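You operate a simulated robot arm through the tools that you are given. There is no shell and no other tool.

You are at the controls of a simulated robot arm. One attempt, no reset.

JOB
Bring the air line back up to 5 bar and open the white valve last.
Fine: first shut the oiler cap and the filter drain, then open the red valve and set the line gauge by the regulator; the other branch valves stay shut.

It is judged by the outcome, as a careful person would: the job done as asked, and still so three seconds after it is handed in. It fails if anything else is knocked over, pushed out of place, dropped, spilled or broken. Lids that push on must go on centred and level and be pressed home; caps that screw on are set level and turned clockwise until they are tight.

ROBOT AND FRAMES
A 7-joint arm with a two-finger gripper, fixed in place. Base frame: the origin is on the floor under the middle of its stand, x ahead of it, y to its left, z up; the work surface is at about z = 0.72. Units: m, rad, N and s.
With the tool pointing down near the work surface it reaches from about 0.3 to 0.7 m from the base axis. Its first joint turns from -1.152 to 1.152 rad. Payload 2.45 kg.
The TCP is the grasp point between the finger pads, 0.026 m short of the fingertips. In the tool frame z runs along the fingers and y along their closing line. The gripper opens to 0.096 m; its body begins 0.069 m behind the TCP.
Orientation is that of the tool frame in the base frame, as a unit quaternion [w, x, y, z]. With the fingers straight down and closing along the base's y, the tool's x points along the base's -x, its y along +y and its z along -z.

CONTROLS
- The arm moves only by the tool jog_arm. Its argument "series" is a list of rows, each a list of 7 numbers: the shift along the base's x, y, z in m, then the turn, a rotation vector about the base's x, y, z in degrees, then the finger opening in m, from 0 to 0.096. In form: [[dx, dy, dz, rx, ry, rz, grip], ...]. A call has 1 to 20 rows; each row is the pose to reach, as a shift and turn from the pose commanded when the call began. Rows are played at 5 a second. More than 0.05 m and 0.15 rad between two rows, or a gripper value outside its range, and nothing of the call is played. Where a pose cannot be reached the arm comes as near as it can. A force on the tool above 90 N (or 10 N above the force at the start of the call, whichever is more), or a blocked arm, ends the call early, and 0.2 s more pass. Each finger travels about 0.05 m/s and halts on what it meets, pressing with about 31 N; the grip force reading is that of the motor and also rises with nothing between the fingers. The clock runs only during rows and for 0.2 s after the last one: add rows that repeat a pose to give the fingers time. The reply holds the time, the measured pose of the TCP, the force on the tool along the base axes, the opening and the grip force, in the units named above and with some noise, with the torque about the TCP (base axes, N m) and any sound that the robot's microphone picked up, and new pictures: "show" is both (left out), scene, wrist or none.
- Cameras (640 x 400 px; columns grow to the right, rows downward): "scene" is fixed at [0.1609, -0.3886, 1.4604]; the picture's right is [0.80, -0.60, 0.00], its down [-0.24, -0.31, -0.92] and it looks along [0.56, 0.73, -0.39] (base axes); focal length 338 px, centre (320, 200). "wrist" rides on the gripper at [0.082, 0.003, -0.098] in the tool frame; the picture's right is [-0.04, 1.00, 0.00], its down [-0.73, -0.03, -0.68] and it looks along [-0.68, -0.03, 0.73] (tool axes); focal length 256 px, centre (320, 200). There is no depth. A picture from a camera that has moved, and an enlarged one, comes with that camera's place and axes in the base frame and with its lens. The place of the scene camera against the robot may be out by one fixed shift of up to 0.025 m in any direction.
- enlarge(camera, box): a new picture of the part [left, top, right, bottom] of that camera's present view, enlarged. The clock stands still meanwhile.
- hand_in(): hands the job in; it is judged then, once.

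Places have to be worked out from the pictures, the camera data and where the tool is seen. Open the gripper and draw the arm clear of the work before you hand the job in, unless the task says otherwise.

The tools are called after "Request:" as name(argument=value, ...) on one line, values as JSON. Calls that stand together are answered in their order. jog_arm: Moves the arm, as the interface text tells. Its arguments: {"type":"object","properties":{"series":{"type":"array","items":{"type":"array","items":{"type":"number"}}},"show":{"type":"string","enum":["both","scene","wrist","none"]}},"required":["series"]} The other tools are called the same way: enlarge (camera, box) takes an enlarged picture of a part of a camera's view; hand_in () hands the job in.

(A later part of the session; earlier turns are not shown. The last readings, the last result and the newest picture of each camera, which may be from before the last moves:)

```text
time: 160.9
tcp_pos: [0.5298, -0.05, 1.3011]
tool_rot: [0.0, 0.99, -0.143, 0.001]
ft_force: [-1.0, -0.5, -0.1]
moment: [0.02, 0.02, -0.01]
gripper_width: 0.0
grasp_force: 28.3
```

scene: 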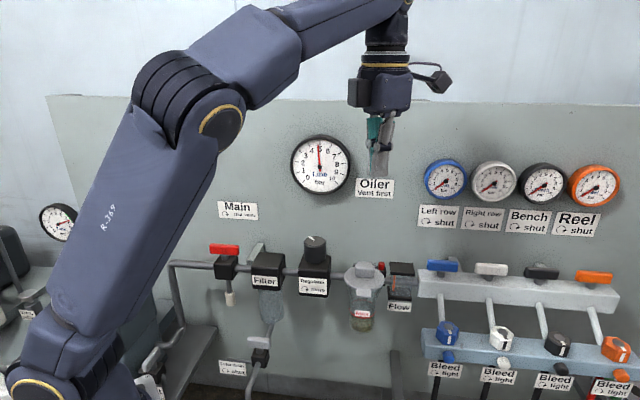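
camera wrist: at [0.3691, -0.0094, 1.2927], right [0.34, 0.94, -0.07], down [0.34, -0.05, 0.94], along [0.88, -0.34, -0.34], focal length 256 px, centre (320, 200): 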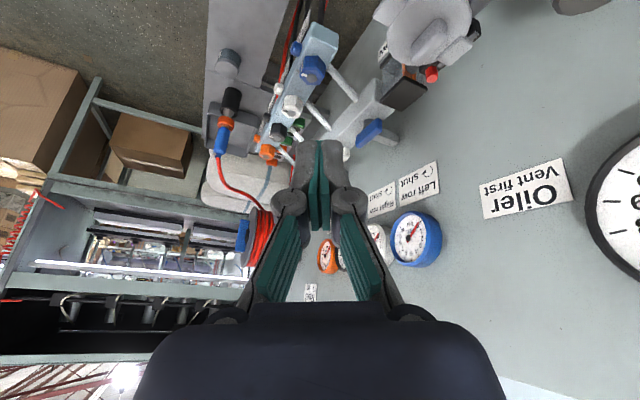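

Heading -196°, no limits flagged. Now I tilt the tool 30° outward while moving towards the white valve, stopping high and short of it.

Request:
jog_arm(series=[[0.025, -0.0077, -0.005, -1.5, -4.8, 0, 0.0], [0.05, -0.0153, -0.015, -2.9, -9.6, 0, 0.0], [0.075, -0.023, -0.025, -4.4, -14.35, 0, 0.0], [0.1, -0.0307, -0.04, -5.9, -19.1, 0, 0.0], [0.125, -0.0383, -0.055, -7.3, -23.9, 0, 0.0], [0.15, -0.046, -0.07, -8.8, -28.7, 0, 0.0], [0.15, -0.046, -0.07, -8.8, -28.7, 0, 0.0]], show="both")

Request:
enlarge(camera="scene", box=[0, 0, 260, 400])

```text
time: 162.5
tcp_pos: [0.6787, -0.0937, 1.2299]
tool_rot: [0.04, 0.956, -0.137, 0.257]
ft_force: [-0.6, 0.1, -0.5]
moment: [-0.01, -0.01, 0.0]
gripper_width: 0.0001
grasp_force: 28.1
camera wrist: at [0.6973, -0.1036, 1.3564], right [-0.32, -0.95, -0.01], down [-0.93, 0.31, 0.22], along [-0.2, 0.08, -0.98], focal length 256 px, centre (320, 200)
```

scene: 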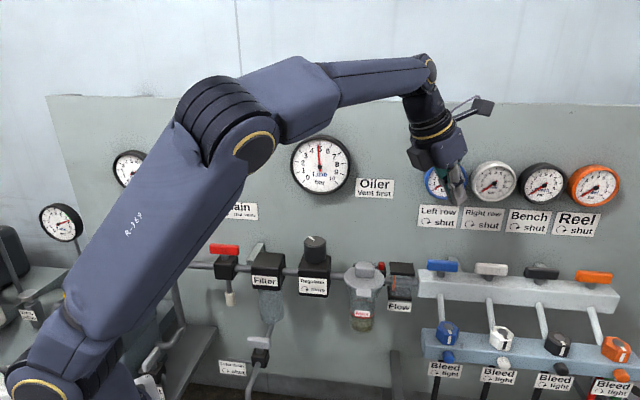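
wrist: 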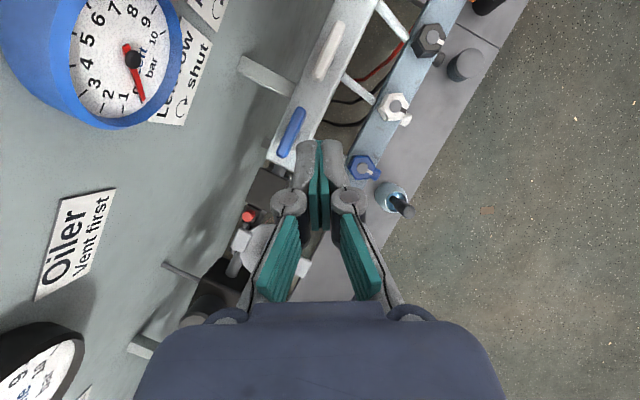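

```text
1.00 times, centred on (130, 200) of scene (not enlarged: the box is as wide or as high as the picture)
camera zoom: at [0.1609, -0.3886, 1.4604], right [0.8, -0.6, 0.0], down [-0.24, -0.31, -0.92], along [0.56, 0.73, -0.39], focal length 338 px, centre (510, 200)
```

zoom: 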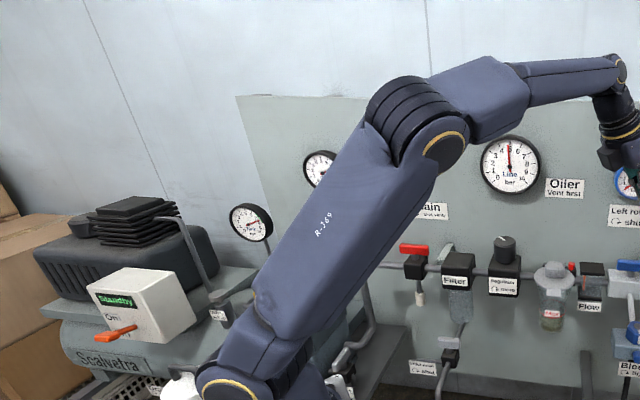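

Request:
enlarge(camera="wrist", box=[230, 0, 430, 190])

Request:
enlarge(camera="scene", box=[290, 130, 350, 195])

```text
2.11 times, centred on (330, 95) of wrist
camera zoom: at [0.6973, -0.1036, 1.3564], right [-0.32, -0.95, -0.01], down [-0.93, 0.31, 0.22], along [-0.2, 0.08, -0.98], focal length 539 px, centre (299, 421)
```

zoom: 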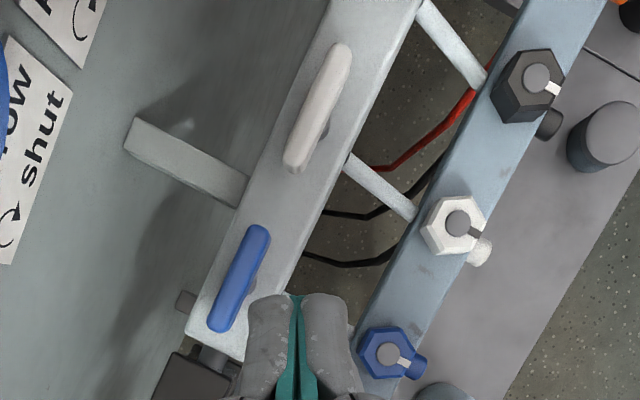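

```text
6.15 times, centred on (320, 162) of scene
camera zoom: at [0.1609, -0.3886, 1.4604], right [0.8, -0.6, 0.0], down [-0.24, -0.31, -0.92], along [0.56, 0.73, -0.39], focal length 2077 px, centre (320, 431)
```

zoom: 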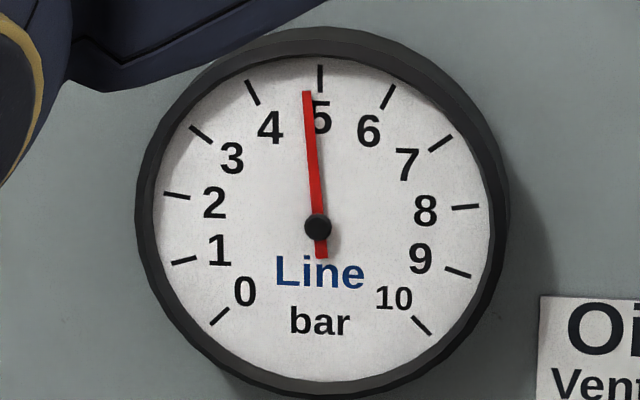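

Request:
jog_arm(series=[[0, 0, 0, 0, 0, 0, 0.0], [0, 0, 0, 0, 0, 0, 0.0], [0, 0, 0, 0, 0, 0, 0.0], [0, 0, 0, 0, 0, 0, 0.0], [0, 0, 0, 0, 0, 0, 0.0], [0, 0, 0, 0, 0, 0, 0.0], [0, 0, 0, 0, 0, 0, 0.0], [0, 0, 0, 0, 0, 0, 0.0], [0, 0, 0, 0, 0, 0, 0.0], [0, 0, 0, 0, 0, 0, 0.0], [0, 0, 0, 0, 0, 0, 0.0], [0, 0, 0, 0, 0, 0, 0.0], [0, 0, 0, 0, 0, 0, 0.0], [0, 0, 0, 0, 0, 0, 0.0], [0, 0, 0, 0, 0, 0, 0.0]], show="none")

Request:
enlarge(camera="scene", box=[290, 130, 350, 195])

Request:
enlarge(camera="scene", box=[280, 220, 350, 270])

Request:
enlarge(camera="scene", box=[330, 240, 430, 320])

Request:
enlarge(camera="scene", box=[180, 220, 340, 320])

```text
time: 165.7
tcp_pos: [0.6785, -0.0954, 1.2311]
tool_rot: [0.041, 0.956, -0.138, 0.257]
ft_force: [-1.2, 0.0, 0.1]
moment: [-0.02, 0.0, 0.01]
gripper_width: 0.0
grasp_force: 28.5
```

```text
6.15 times, centred on (320, 162) of scene
camera zoom: at [0.1609, -0.3886, 1.4604], right [0.8, -0.6, 0.0], down [-0.24, -0.31, -0.92], along [0.56, 0.73, -0.39], focal length 2077 px, centre (320, 431)
```

zoom: 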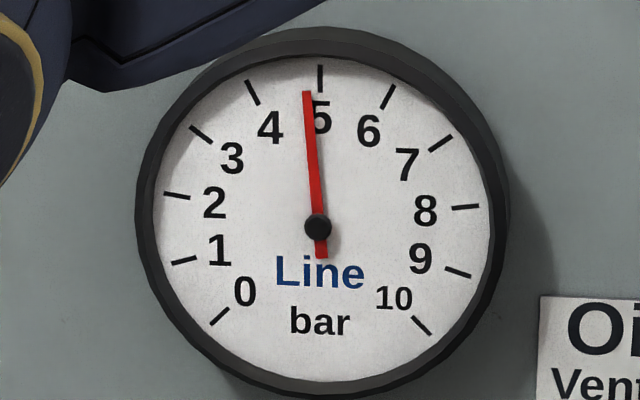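

```text
8.00 times, centred on (315, 245) of scene
camera zoom: at [0.1609, -0.3886, 1.4604], right [0.8, -0.6, 0.0], down [-0.24, -0.31, -0.92], along [0.56, 0.73, -0.39], focal length 2700 px, centre (360, -160)
```

zoom: 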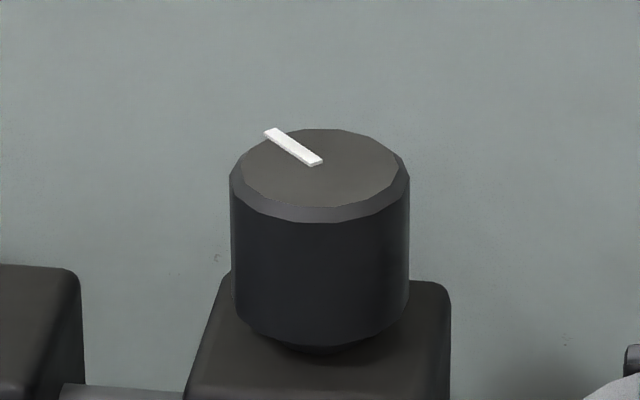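

```text
5.00 times, centred on (380, 280) of scene
camera zoom: at [0.1609, -0.3886, 1.4604], right [0.8, -0.6, 0.0], down [-0.24, -0.31, -0.92], along [0.56, 0.73, -0.39], focal length 1687 px, centre (20, -200)
```

zoom: 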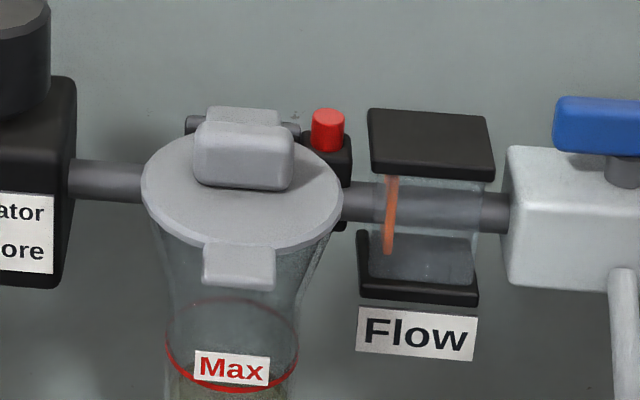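

```text
4.00 times, centred on (260, 270) of scene
camera zoom: at [0.1609, -0.3886, 1.4604], right [0.8, -0.6, 0.0], down [-0.24, -0.31, -0.92], along [0.56, 0.73, -0.39], focal length 1350 px, centre (560, -80)
```

zoom: 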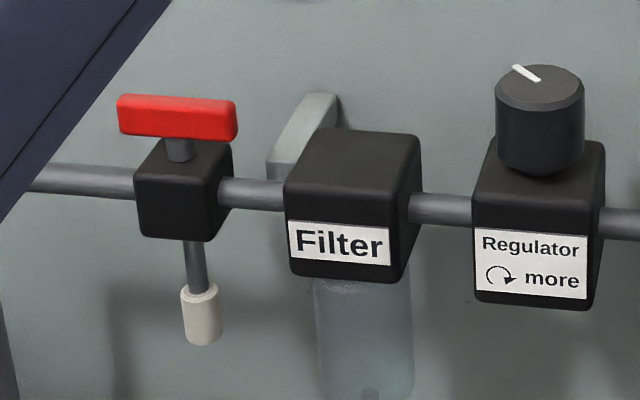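

The reading is steady but now about 4.83 bar; the earlier touch nudged the knob a few degrees. I'd rather set it properly before opening the last valve, so I retrace to the pose above and right of the regulator.

Request:
jog_arm(series=[[-0.025, 0.0077, 0.015, 1.5, 4.8, 0, 0.0], [-0.05, 0.0153, 0.03, 2.9, 9.6, 0, 0.0], [-0.075, 0.023, 0.045, 4.4, 14.35, 0, 0.0], [-0.1, 0.0307, 0.055, 5.9, 19.1, 0, 0.03], [-0.125, 0.0383, 0.065, 7.3, 23.9, 0, 0.05], [-0.15, 0.046, 0.07, 8.8, 28.7, 0, 0.065], [-0.15, 0.046, 0.07, 8.8, 28.7, -7, 0.065], [-0.15, 0.046, 0.07, 8.8, 28.7, -14, 0.065]], show="scene")

```text
time: 167.5
tcp_pos: [0.5289, -0.0518, 1.3005]
tool_rot: [0.031, 0.966, -0.257, -0.005]
ft_force: [-0.3, 0.9, 0.1]
moment: [-0.02, -0.01, -0.01]
gripper_width: 0.0652
grasp_force: 0.1
```

scene: 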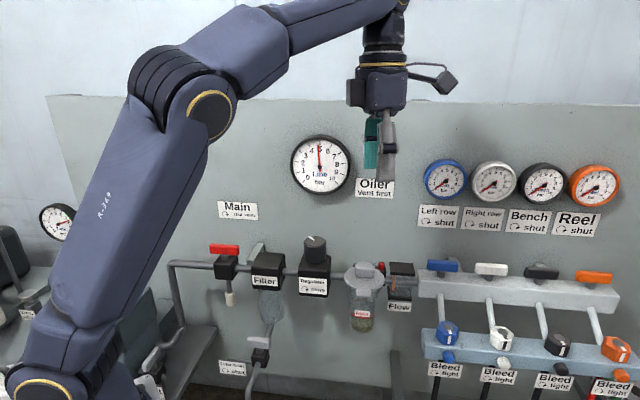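

Request:
jog_arm(series=[[0, 0.03, -0.02, 1.6, -0.7, 0, 0.065], [0.002, 0.065, -0.05, 3.3, -1.5, 0, 0.065], [0.004, 0.1, -0.08, 3.3, -1.5, 0, 0.065], [0.0061, 0.135, -0.105, 3.3, -1.5, 0, 0.065], [0.0061, 0.1683, -0.135, 3.3, -1.5, 0, 0.065], [0.0061, 0.1683, -0.14, 3.3, -1.5, 0, 0.065]], show="both")

Request:
enlarge(camera="wrist", box=[200, 20, 440, 220])

```text
time: 168.9
tcp_pos: [0.5363, 0.118, 1.1616]
tool_rot: [0.0, 0.966, -0.257, 0.0]
ft_force: [0.2, 0.0, -0.7]
moment: [-0.02, 0.02, -0.02]
gripper_width: 0.0648
grasp_force: 0.1
camera wrist: at [0.6047, 0.0746, 1.2599], right [-0.53, -0.85, 0.0], down [-0.62, 0.39, 0.68], along [-0.57, 0.36, -0.73], focal length 256 px, centre (320, 200)
```

scene: 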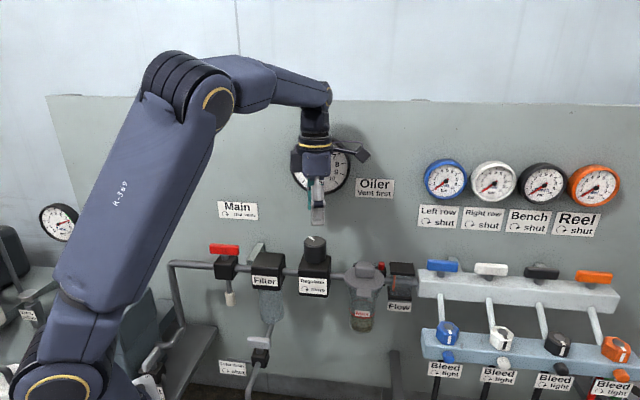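
wrist: 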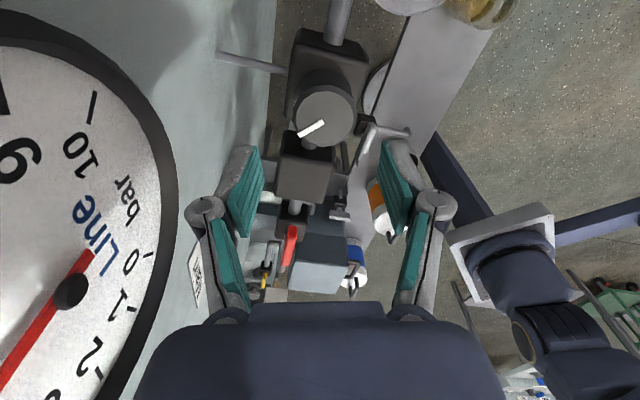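

```text
2.00 times, centred on (320, 120) of wrist
camera zoom: at [0.6047, 0.0746, 1.2599], right [-0.53, -0.85, 0.0], down [-0.62, 0.39, 0.68], along [-0.57, 0.36, -0.73], focal length 512 px, centre (320, 360)
```

zoom: 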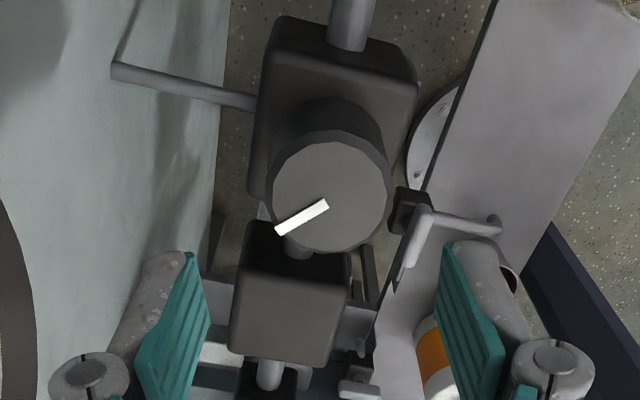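

The arm is in a natural elbow-up posture again. The knob is 3–4 mm off; I correct and descend around it.

Request:
jog_arm(series=[[-0.003, -0.001, -0.025, 0, 0, 0, 0.065], [-0.003, -0.001, -0.05, 0, 0, 0, 0.065], [-0.003, -0.001, -0.075, 0, 0, 0, 0.065], [-0.003, -0.001, -0.097, 0, 0, 0, 0.065], [-0.003, -0.001, -0.097, 0, 0, 0, 0.065]], show="both")

Request:
enlarge(camera="wrist", box=[200, 60, 440, 260])

Request:
enlarge(camera="scene", box=[280, 120, 400, 300])

```text
time: 170.1
tcp_pos: [0.5342, 0.119, 1.064]
tool_rot: [-0.001, 0.966, -0.258, 0.0]
ft_force: [-0.4, -1.2, -0.7]
moment: [0.01, -0.01, 0.0]
gripper_width: 0.0647
grasp_force: 0.1
camera wrist: at [0.6005, 0.0741, 1.162], right [-0.53, -0.85, 0.0], down [-0.62, 0.39, 0.68], along [-0.58, 0.36, -0.73], focal length 256 px, centre (320, 200)
```

scene: 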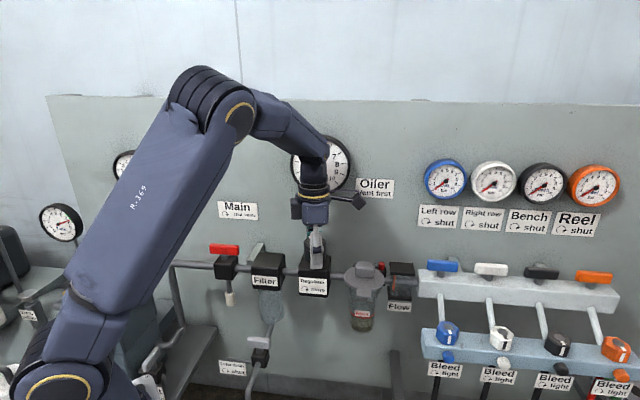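
wrist: 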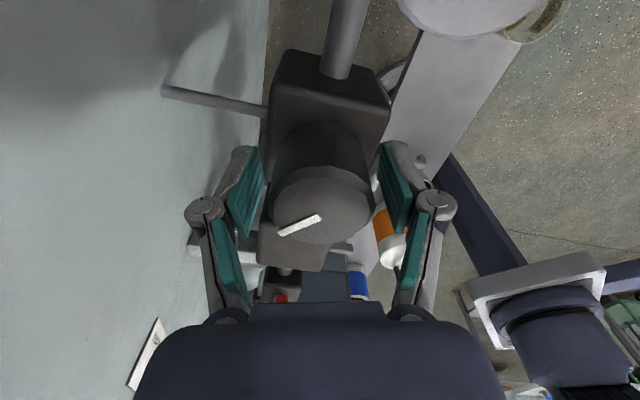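

```text
2.00 times, centred on (320, 160) of wrist
camera zoom: at [0.6005, 0.0741, 1.162], right [-0.53, -0.85, 0.0], down [-0.62, 0.39, 0.68], along [-0.58, 0.36, -0.73], focal length 512 px, centre (320, 280)
```

zoom: 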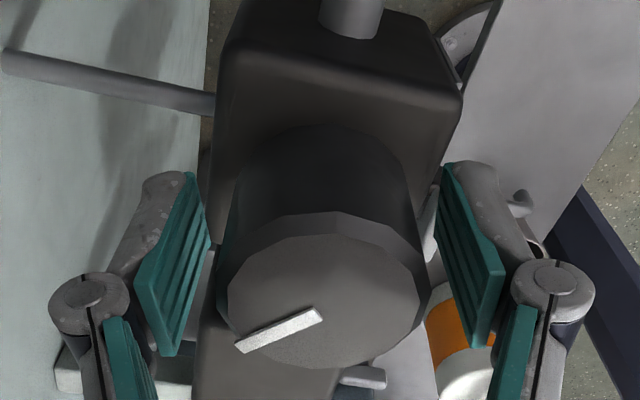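

```text
2.22 times, centred on (340, 210) of scene
camera zoom: at [0.1609, -0.3886, 1.4604], right [0.8, -0.6, 0.0], down [-0.24, -0.31, -0.92], along [0.56, 0.73, -0.39], focal length 750 px, centre (276, 178)
```

zoom: 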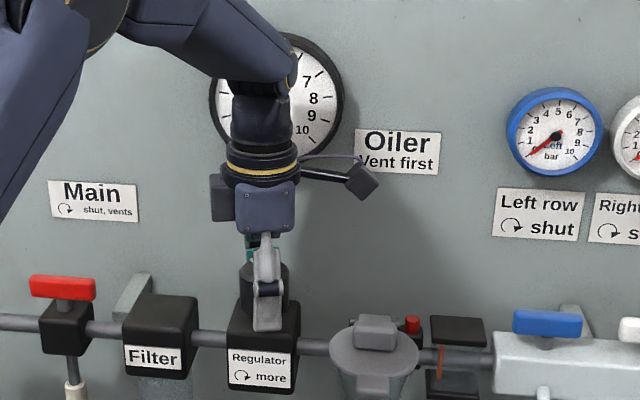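

Centred. I close, add about 5.5° clockwise, and open gently.

Request:
jog_arm(series=[[0, 0, 0, 0, 0, 0, 0.055], [0, 0, 0, 0, 0, 0, 0.045], [0, 0, 0, 0, 0, 0, 0.035], [0, 0, 0, 0, 0, 0, 0.03], [0, 0, 0, 0, 0, 0, 0.03]], show="none")

Request:
jog_arm(series=[[0, 0, 0, 0, 0, -2, 0.03], [0, 0, 0, 0, 0, -4, 0.03], [0, 0, 0, 0, 0, -5.5, 0.03], [0, 0, 0, 0, 0, -5.5, 0.03]], show="none")

Request:
jog_arm(series=[[0, 0, 0, 0, 0, 0, 0.05], [0, 0, 0, 0, 0, 0, 0.055], [0, 0, 0, 0, 0, 0, 0.065], [0, 0, 0, 0, 0, 0, 0.065], [0, 0, 0.03, 0, 0, 0, 0.065], [0, 0, 0.07, 0, 0, 0, 0.065], [0, -0.02, 0.11, 0, 0, 0, 0.065], [0, -0.055, 0.14, 0, 0, 0, 0.065], [0, -0.095, 0.17, 0, 0, 0, 0.065], [0, -0.13, 0.2, 0, 0, 0, 0.065], [-0.005, -0.165, 0.235, 0, 0, 0, 0.065], [-0.005, -0.165, 0.235, 0, 0, 0, 0.065]], show="scene")

Request:
enlarge(camera="scene", box=[290, 130, 350, 195])

```text
time: 171.3
tcp_pos: [0.5316, 0.1176, 1.0649]
tool_rot: [0.0, 0.966, -0.258, 0.0]
ft_force: [-4.0, -6.2, 2.0]
moment: [-0.15, 0.21, -0.01]
gripper_width: 0.0469
grasp_force: 44.8
```

```text
time: 172.3
tcp_pos: [0.5323, 0.1185, 1.0645]
tool_rot: [-0.001, 0.953, -0.303, 0.001]
ft_force: [-3.3, -4.5, 13.2]
moment: [0.32, 0.65, -0.01]
gripper_width: 0.0466
grasp_force: 45.1
```

```text
time: 174.9
tcp_pos: [0.5291, -0.0501, 1.2975]
tool_rot: [-0.001, 0.953, -0.303, 0.0]
ft_force: [-0.2, 0.2, 1.5]
moment: [0.03, -0.02, 0.03]
gripper_width: 0.065
grasp_force: 0.0
```

scene: 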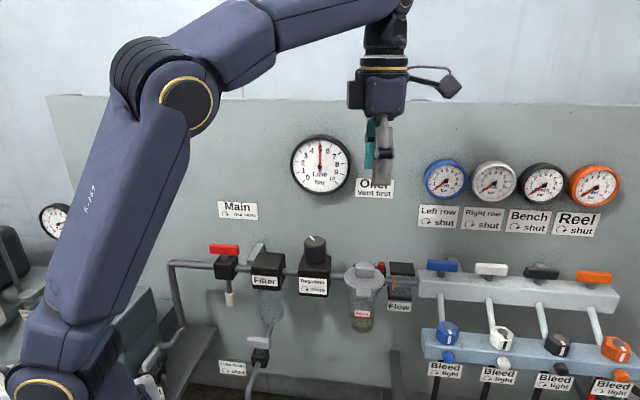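

```text
6.15 times, centred on (320, 162) of scene
camera zoom: at [0.1609, -0.3886, 1.4604], right [0.8, -0.6, 0.0], down [-0.24, -0.31, -0.92], along [0.56, 0.73, -0.39], focal length 2077 px, centre (320, 431)
```

zoom: 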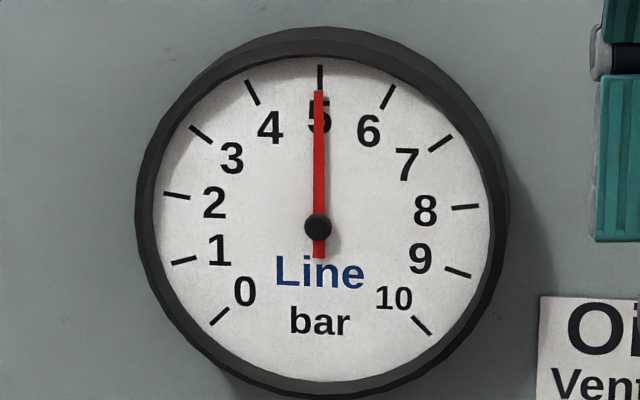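

The needle now stands exactly on 5. I close the fingers, set the heading to -197° and go again towards the white valve.

Request:
jog_arm(series=[[0, 0, 0, 0, 0, 6, 0.04], [0, 0, 0, 0, 0, 12, 0.02], [0, 0, 0, 0, 0, 18, 0.0], [0, 0, 0, 0, 0, 18, 0.0]], show="none")

```text
time: 175.9
tcp_pos: [0.5266, -0.0486, 1.2975]
tool_rot: [0.0, 0.989, -0.149, 0.0]
ft_force: [-0.7, -0.6, -0.1]
moment: [0.0, -0.01, -0.01]
gripper_width: 0.0
grasp_force: 18.6
```

Heading set. I tilt 35° outward and move to a viewing spot just left of and above the white valve.

Request:
jog_arm(series=[[0.03, -0.01, -0.005, -1.46, -4.8, 0, 0.0], [0.061, -0.0197, -0.012, -2.9, -9.6, 0, 0.0], [0.091, -0.0294, -0.022, -4.4, -14.4, 0, 0.0], [0.122, -0.0393, -0.037, -5.8, -19.1, 0, 0.0], [0.152, -0.049, -0.055, -7.3, -23.9, 0, 0.0], [0.183, -0.059, -0.08, -8.7, -28.7, 0, 0.0], [0.2129, -0.0687, -0.1075, -10.2, -33.5, 0, 0.0], [0.2129, -0.0687, -0.1075, -10.2, -33.5, 0, 0.0]], show="both")

Request:
enlarge(camera="wrist", box=[210, 40, 430, 220])

Request:
enlarge(camera="scene", box=[400, 140, 580, 300])

```text
time: 177.7
tcp_pos: [0.7431, -0.1164, 1.1916]
tool_rot: [0.043, 0.943, -0.142, 0.299]
ft_force: [0.2, -0.5, 0.3]
moment: [-0.01, -0.03, 0.0]
gripper_width: 0.0
grasp_force: 28.9
camera wrist: at [0.7503, -0.1235, 1.3177], right [-0.33, -0.94, -0.03], down [-0.94, 0.32, 0.13], along [-0.12, 0.07, -0.99], focal length 256 px, centre (320, 200)
```

scene: 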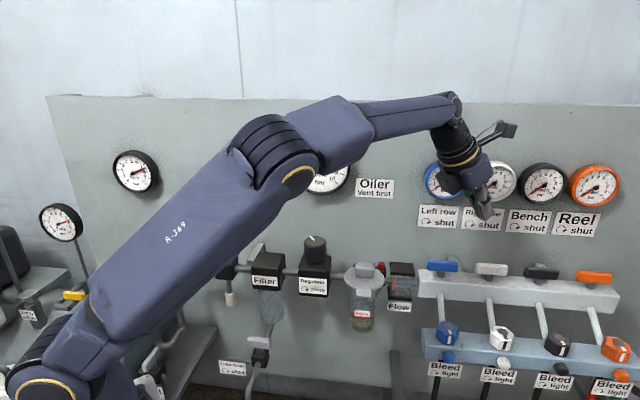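
wrist: 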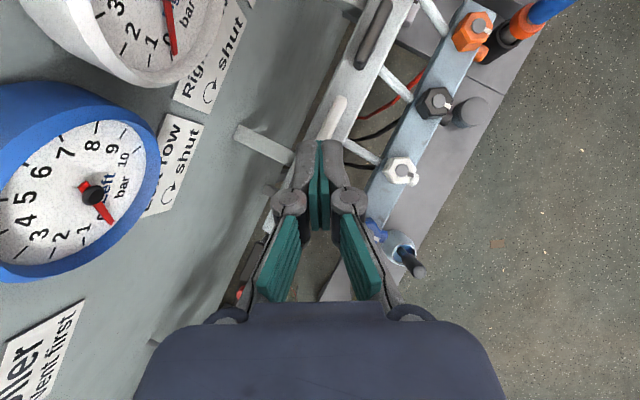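

```text
2.22 times, centred on (320, 130) of wrist
camera zoom: at [0.7503, -0.1235, 1.3177], right [-0.33, -0.94, -0.03], down [-0.94, 0.32, 0.13], along [-0.12, 0.07, -0.99], focal length 569 px, centre (320, 356)
```

zoom: 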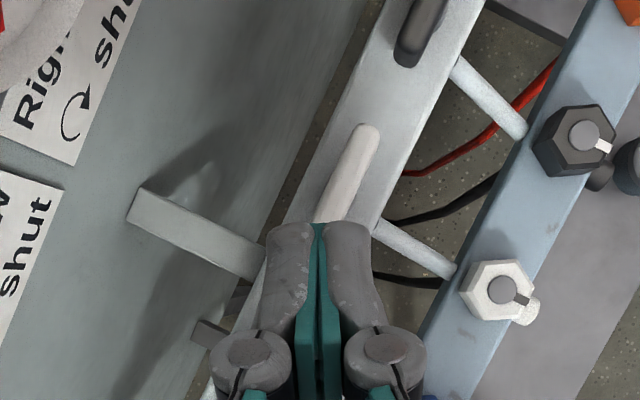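

```text
2.50 times, centred on (490, 220) of scene
camera zoom: at [0.1609, -0.3886, 1.4604], right [0.8, -0.6, 0.0], down [-0.24, -0.31, -0.92], along [0.56, 0.73, -0.39], focal length 844 px, centre (-105, 150)
```

zoom: 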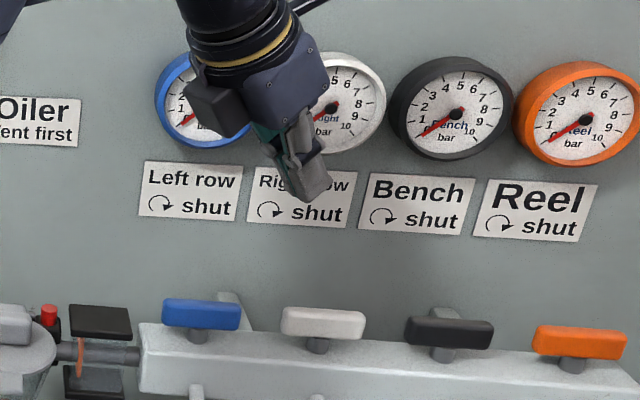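

White handle confirmed: right end at u≈0.683, pivot near u 0.651, v 0.4575; no limits flagged. I move over to just behind its left end, still above it, and check.

Request:
jog_arm(series=[[0.014, 0.006, -0.015, 0, 0, 0, 0.0], [0.028, 0.0125, -0.035, 0, 0, 0, 0.0], [0.0414, 0.0186, -0.055, 0, 0, 0, 0.0], [0.0414, 0.0186, -0.0716, 0, 0, 0, 0.0], [0.0414, 0.0186, -0.0716, 0, 0, 0, 0.0]], show="both")

Request:
enlarge(camera="wrist", box=[210, 40, 430, 220])

Request:
enlarge(camera="scene", box=[420, 160, 560, 300])

```text
time: 178.9
tcp_pos: [0.7822, -0.0982, 1.1197]
tool_rot: [0.043, 0.943, -0.143, 0.298]
ft_force: [0.2, 0.0, -0.5]
moment: [-0.02, 0.02, -0.01]
gripper_width: 0.0001
grasp_force: 28.4
camera wrist: at [0.7907, -0.1054, 1.2466], right [-0.33, -0.94, -0.03], down [-0.94, 0.32, 0.14], along [-0.12, 0.07, -0.99], focal length 256 px, centre (320, 200)
```

scene: 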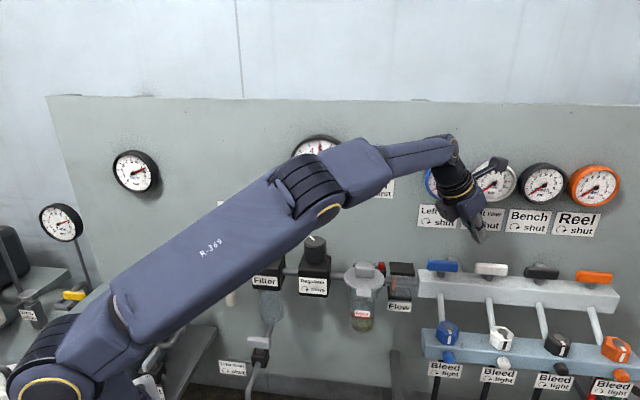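
wrist: 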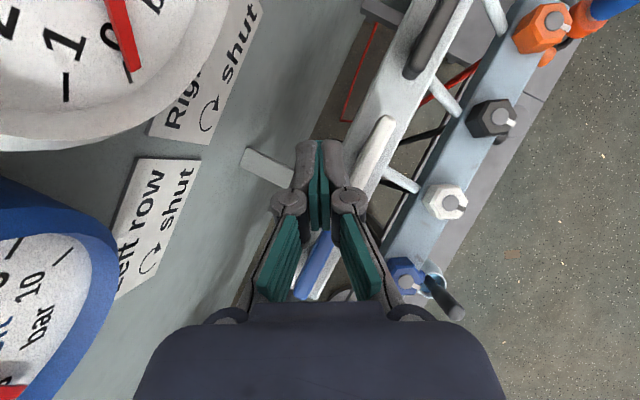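

```text
2.22 times, centred on (320, 130) of wrist
camera zoom: at [0.7907, -0.1054, 1.2466], right [-0.33, -0.94, -0.03], down [-0.94, 0.32, 0.14], along [-0.12, 0.07, -0.99], focal length 569 px, centre (320, 356)
```

zoom: 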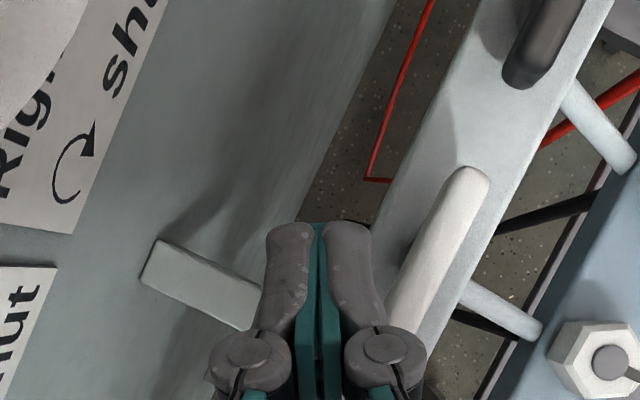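

```text
2.86 times, centred on (490, 230) of scene
camera zoom: at [0.1609, -0.3886, 1.4604], right [0.8, -0.6, 0.0], down [-0.24, -0.31, -0.92], along [0.56, 0.73, -0.39], focal length 964 px, centre (-166, 114)
```

zoom: 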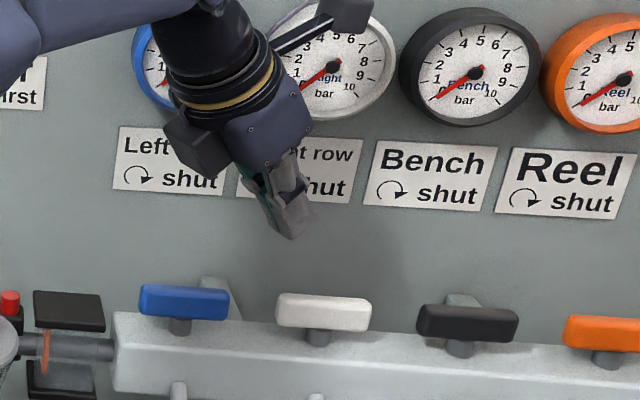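

The fingertips are on the wall side of the handle's left end, above it. I step 4 mm further back and lower them behind the handle.

Request:
jog_arm(series=[[0.003, 0.0024, -0.01, 0, 0, 0, 0.0], [0.003, 0.0024, -0.025, 0, 0, 0, 0.0], [0.003, 0.0024, -0.04, 0, 0, 0, 0.0], [0.003, 0.0024, -0.0564, 0, 0, 0, 0.0], [0.003, 0.0024, -0.0564, 0, 0, 0, 0.0]], show="both")

Request:
enlarge(camera="wrist", box=[210, 60, 470, 260])

Request:
enlarge(camera="scene", box=[420, 180, 560, 300])

```text
time: 180.1
tcp_pos: [0.7854, -0.0947, 1.0637]
tool_rot: [0.043, 0.943, -0.143, 0.297]
ft_force: [0.4, 1.3, 0.3]
moment: [0.02, -0.03, 0.0]
gripper_width: 0.0001
grasp_force: 28.5
camera wrist: at [0.793, -0.1033, 1.1906], right [-0.33, -0.94, -0.03], down [-0.94, 0.32, 0.14], along [-0.12, 0.07, -0.99], focal length 256 px, centre (320, 200)
```

scene: 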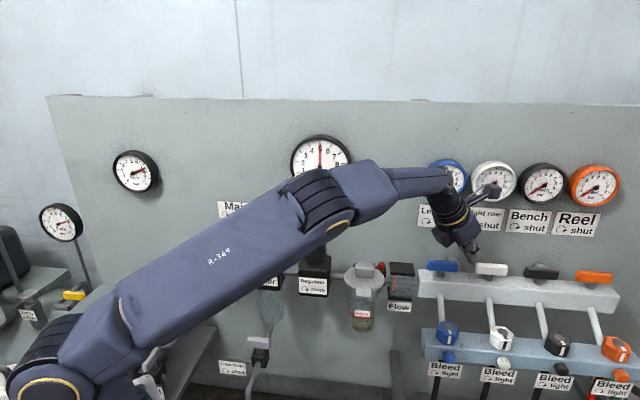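
wrist: 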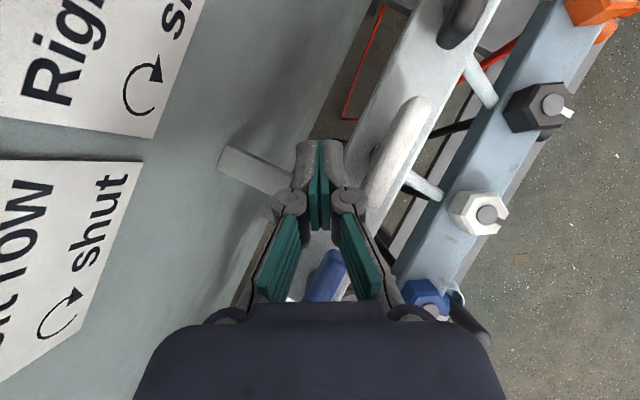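

```text
2.00 times, centred on (340, 160) of wrist
camera zoom: at [0.793, -0.1033, 1.1906], right [-0.33, -0.94, -0.03], down [-0.94, 0.32, 0.14], along [-0.12, 0.07, -0.99], focal length 512 px, centre (280, 280)
```

zoom: 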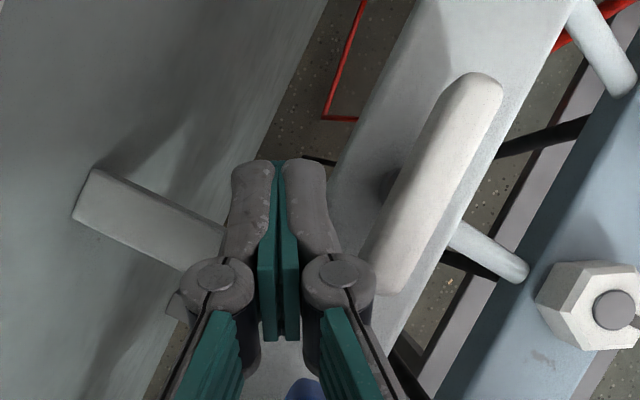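

```text
3.33 times, centred on (490, 240) of scene
camera zoom: at [0.1609, -0.3886, 1.4604], right [0.8, -0.6, 0.0], down [-0.24, -0.31, -0.92], along [0.56, 0.73, -0.39], focal length 1125 px, centre (-247, 67)
```

zoom: 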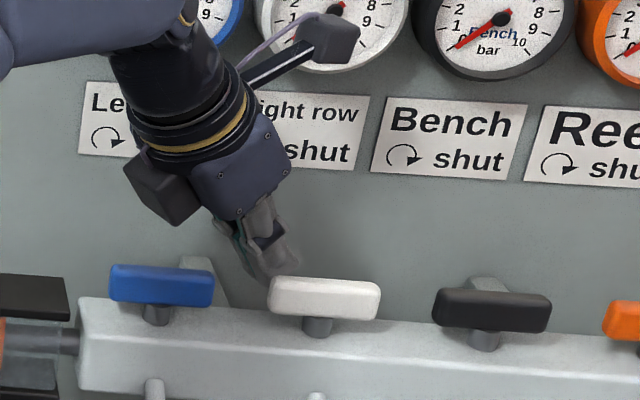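

The fingertips are behind the left end of the white handle (pivot refined to u≈0.654, v≈0.458). I pull the left end towards the front — counter-clockwise — first about half way.

Request:
jog_arm(series=[[0.0034, -0.0058, 0, 0, 0, 0, 0.0], [0.0006, -0.0116, 0, 0, 0, 0, 0.0], [-0.0062, -0.014, 0, 0, 0, 0, 0.0], [-0.0129, -0.0165, 0, 0, 0, 0, 0.0], [-0.0238, -0.0168, 0, 0, 0, 0, 0.0], [-0.0346, -0.0172, 0, 0, 0, 0, 0.0]], show="both")

Request:
enlarge(camera="wrist", box=[210, 60, 470, 260])

Request:
enlarge(camera="scene", box=[420, 150, 560, 300])

```text
time: 181.5
tcp_pos: [0.7504, -0.1134, 1.0628]
tool_rot: [0.043, 0.943, -0.143, 0.297]
ft_force: [-0.1, 0.9, 0.1]
moment: [0.0, -0.01, 0.0]
gripper_width: 0.0002
grasp_force: 28.8
camera wrist: at [0.7585, -0.1203, 1.1903], right [-0.33, -0.94, -0.03], down [-0.94, 0.32, 0.14], along [-0.12, 0.07, -0.99], focal length 256 px, centre (320, 200)
```

scene: 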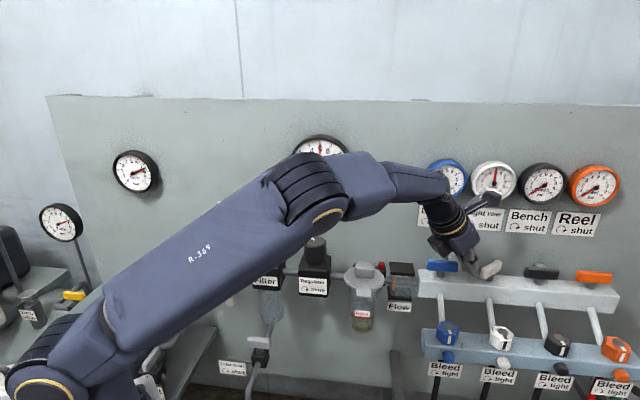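
wrist: 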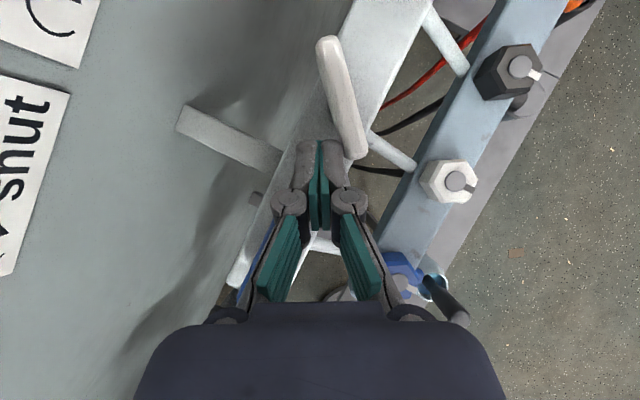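

```text
2.00 times, centred on (340, 160) of wrist
camera zoom: at [0.7585, -0.1203, 1.1903], right [-0.33, -0.94, -0.03], down [-0.94, 0.32, 0.14], along [-0.12, 0.07, -0.99], focal length 512 px, centre (280, 280)
```

zoom: 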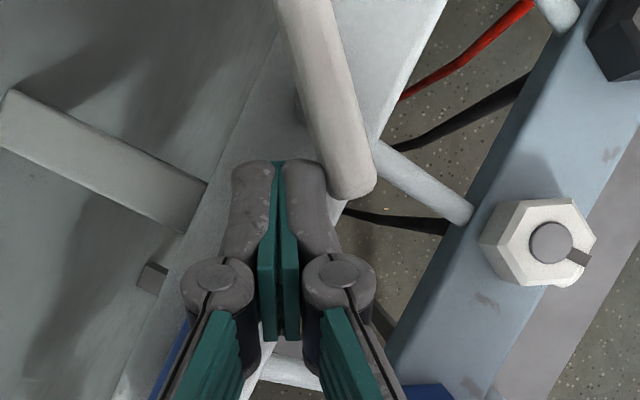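

```text
2.67 times, centred on (490, 225) of scene
camera zoom: at [0.161, -0.3886, 1.4604], right [0.8, -0.6, 0.0], down [-0.24, -0.31, -0.92], along [0.56, 0.73, -0.39], focal length 900 px, centre (-133, 133)
```

zoom: 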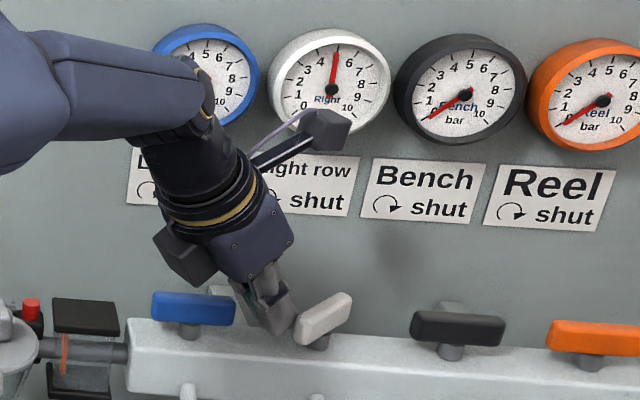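

The white handle is past half way and the "Right row" gauge has risen to about 5 bar, with no hiss. I complete the quarter turn.

Request:
jog_arm(series=[[-0.0039, -0.0037, 0, 0, 0, 0, 0.0], [-0.0077, -0.0074, 0, 0, 0, 0, 0.0], [-0.0094, -0.0138, 0, 0, 0, 0, 0.0], [-0.0111, -0.0202, 0, 0, 0, 0, 0.0], [-0.0094, -0.0226, 0, 0, 0, 0, 0.0], [-0.0078, -0.0241, 0, 0, 0, 0, 0.0], [-0.0065, -0.0254, 0, 0, 0, 0, 0.0]], show="both")

Request:
enlarge(camera="wrist", box=[210, 20, 470, 220])

Request:
enlarge(camera="scene", box=[420, 150, 560, 300])

```text
time: 183.1
tcp_pos: [0.7432, -0.1375, 1.0627]
tool_rot: [0.043, 0.943, -0.143, 0.298]
ft_force: [-4.1, 1.3, 0.6]
moment: [0.0, 0.06, -0.01]
gripper_width: 0.0
grasp_force: 28.2
camera wrist: at [0.751, -0.1453, 1.1903], right [-0.33, -0.94, -0.03], down [-0.94, 0.32, 0.14], along [-0.12, 0.07, -0.99], focal length 256 px, centre (320, 200)
```

scene: 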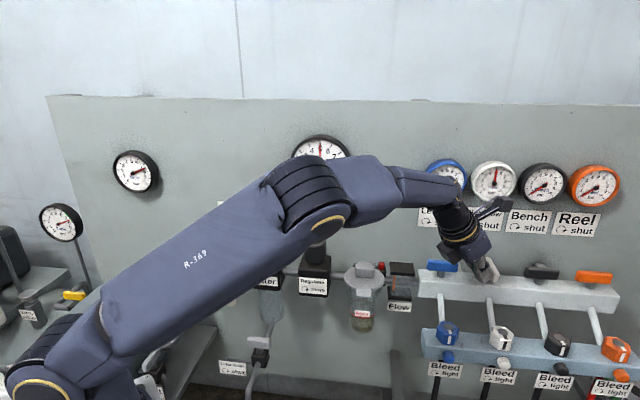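
wrist: 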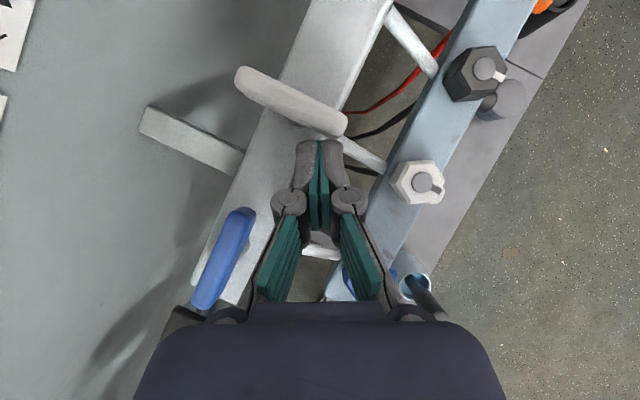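

```text
2.00 times, centred on (340, 120) of wrist
camera zoom: at [0.751, -0.1453, 1.1903], right [-0.33, -0.94, -0.03], down [-0.94, 0.32, 0.14], along [-0.12, 0.07, -0.99], focal length 512 px, centre (280, 360)
```

zoom: 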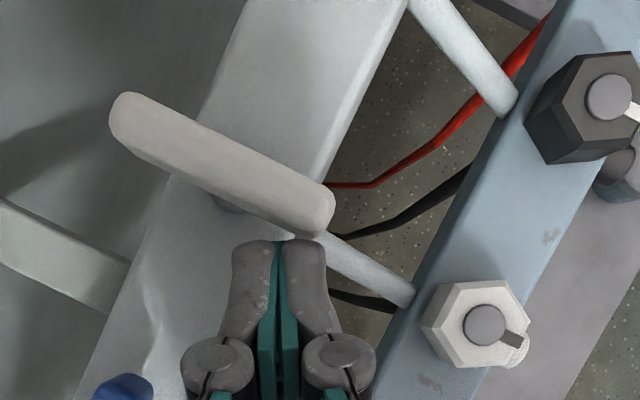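

```text
2.67 times, centred on (490, 225) of scene
camera zoom: at [0.1608, -0.3885, 1.4604], right [0.8, -0.6, 0.0], down [-0.24, -0.31, -0.92], along [0.56, 0.73, -0.39], focal length 900 px, centre (-133, 133)
```

zoom: 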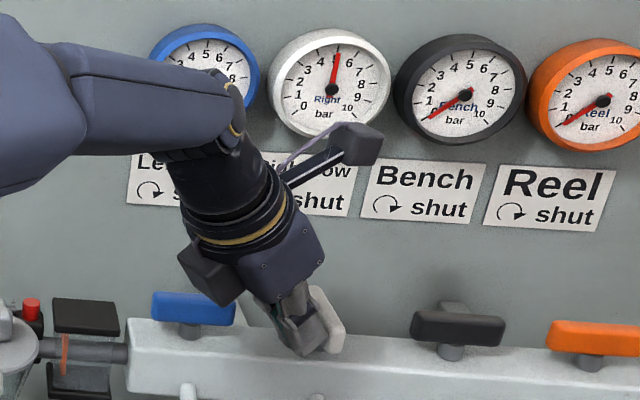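

The white handle stands square to the manifold. I press a few millimetres more to make sure it is against its stop.

Request:
jog_arm(series=[[0.002, -0.002, 0, 0, 0, 0, 0.0], [0.004, -0.004, 0, 0, 0, 0, 0.0], [0.0055, -0.0055, 0, 0, 0, 0, 0.0]], show="wrist")

Request:
enlarge(camera="wrist", box=[210, 20, 470, 220])

```text
time: 183.9
tcp_pos: [0.7451, -0.1383, 1.0629]
tool_rot: [0.042, 0.945, -0.142, 0.293]
ft_force: [-69.2, 29.6, 22.7]
moment: [0.05, 0.46, -0.52]
gripper_width: 0.0
grasp_force: 28.4
camera wrist: at [0.7537, -0.1464, 1.1899], right [-0.32, -0.95, -0.03], down [-0.94, 0.32, 0.15], along [-0.13, 0.07, -0.99], focal length 256 px, centre (320, 200)
```

wrist: 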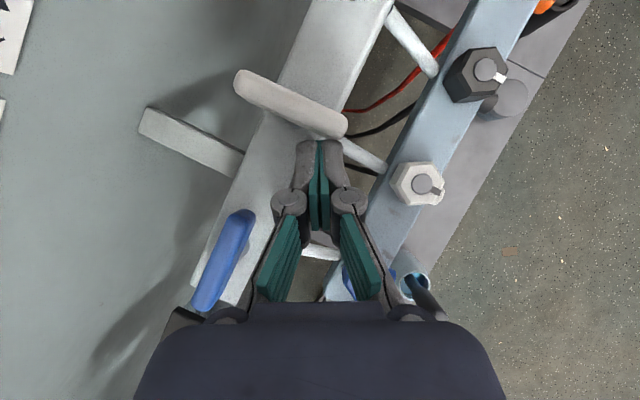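

```text
2.00 times, centred on (340, 120) of wrist
camera zoom: at [0.7537, -0.1464, 1.1899], right [-0.32, -0.95, -0.03], down [-0.94, 0.32, 0.15], along [-0.13, 0.07, -0.99], focal length 512 px, centre (280, 360)
```

zoom: 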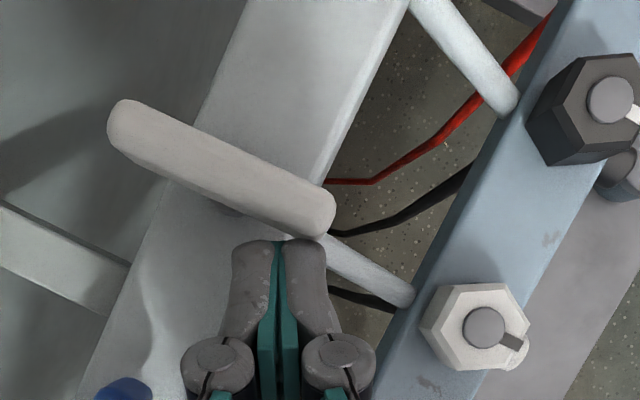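

Firm at its stop (75 N), fully open. I ease off to the left and lift straight clear.

Request:
jog_arm(series=[[-0.005, 0.005, 0, 0, 0, 0, 0.0], [-0.01, 0.008, 0.005, 0, 0, 0, 0.0], [-0.012, 0.008, 0.03, 0, 0, 0, 0.0], [-0.015, 0.008, 0.06, 0, 0, 0, 0.0], [-0.025, 0.01, 0.09, 0, 0, 0, 0.0], [-0.045, 0.015, 0.12, 0, 0, 0, 0.0]], show="both")

Request:
enlarge(camera="scene", box=[420, 150, 640, 300])

Request:
enlarge(camera="scene", box=[330, 240, 430, 320])

```text
time: 185.3
tcp_pos: [0.7025, -0.1273, 1.1846]
tool_rot: [0.042, 0.943, -0.142, 0.299]
ft_force: [-0.4, -0.5, 0.3]
moment: [0.01, 0.02, 0.02]
gripper_width: 0.0
grasp_force: 28.4
camera wrist: at [0.711, -0.1355, 1.312], right [-0.33, -0.94, -0.03], down [-0.94, 0.32, 0.14], along [-0.12, 0.07, -0.99], focal length 256 px, centre (320, 200)
```

scene: 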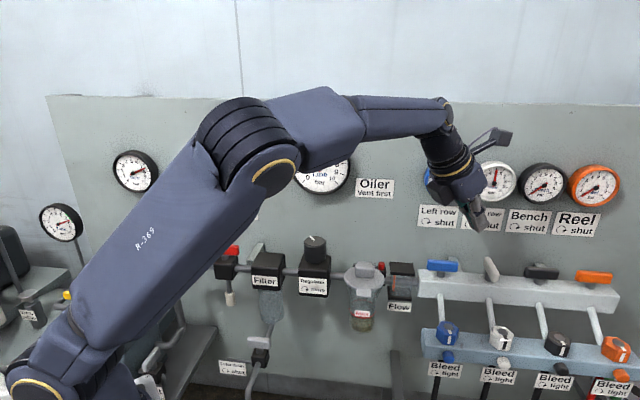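
wrist: 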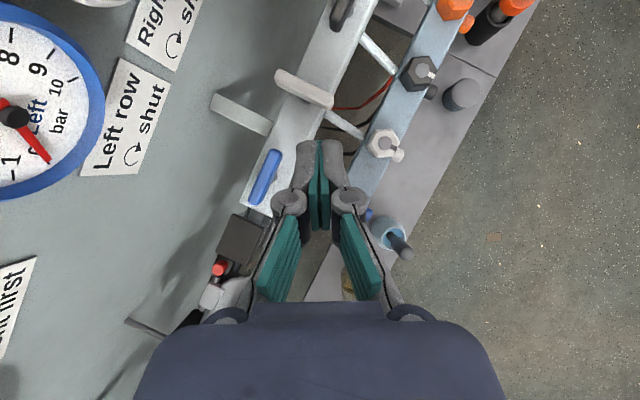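

```text
2.67 times, centred on (530, 225) of scene
camera zoom: at [0.1609, -0.3886, 1.4604], right [0.8, -0.6, 0.0], down [-0.24, -0.31, -0.92], along [0.56, 0.73, -0.39], focal length 900 px, centre (-240, 133)
```

zoom: 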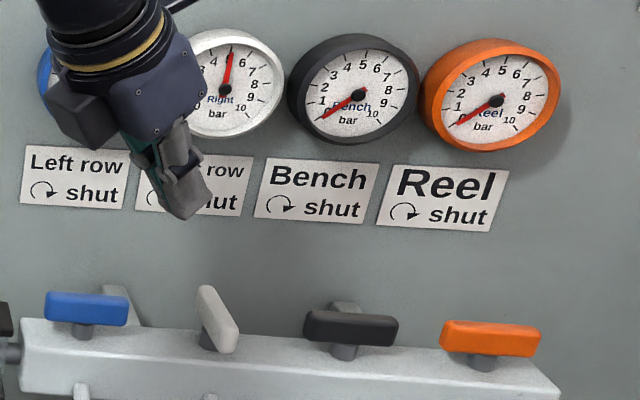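

```text
5.00 times, centred on (380, 280) of scene
camera zoom: at [0.1609, -0.3886, 1.4604], right [0.8, -0.6, 0.0], down [-0.24, -0.31, -0.92], along [0.56, 0.73, -0.39], focal length 1687 px, centre (20, -200)
```

zoom: 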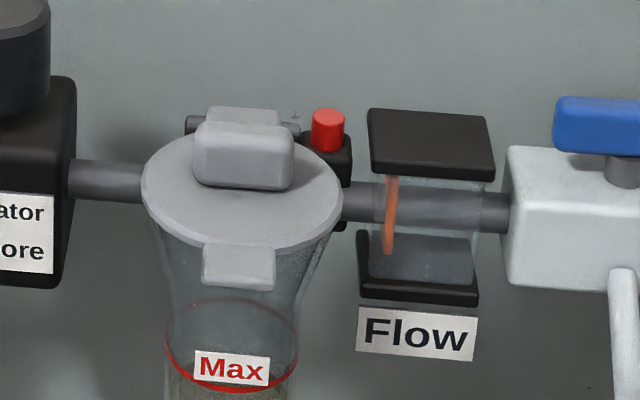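

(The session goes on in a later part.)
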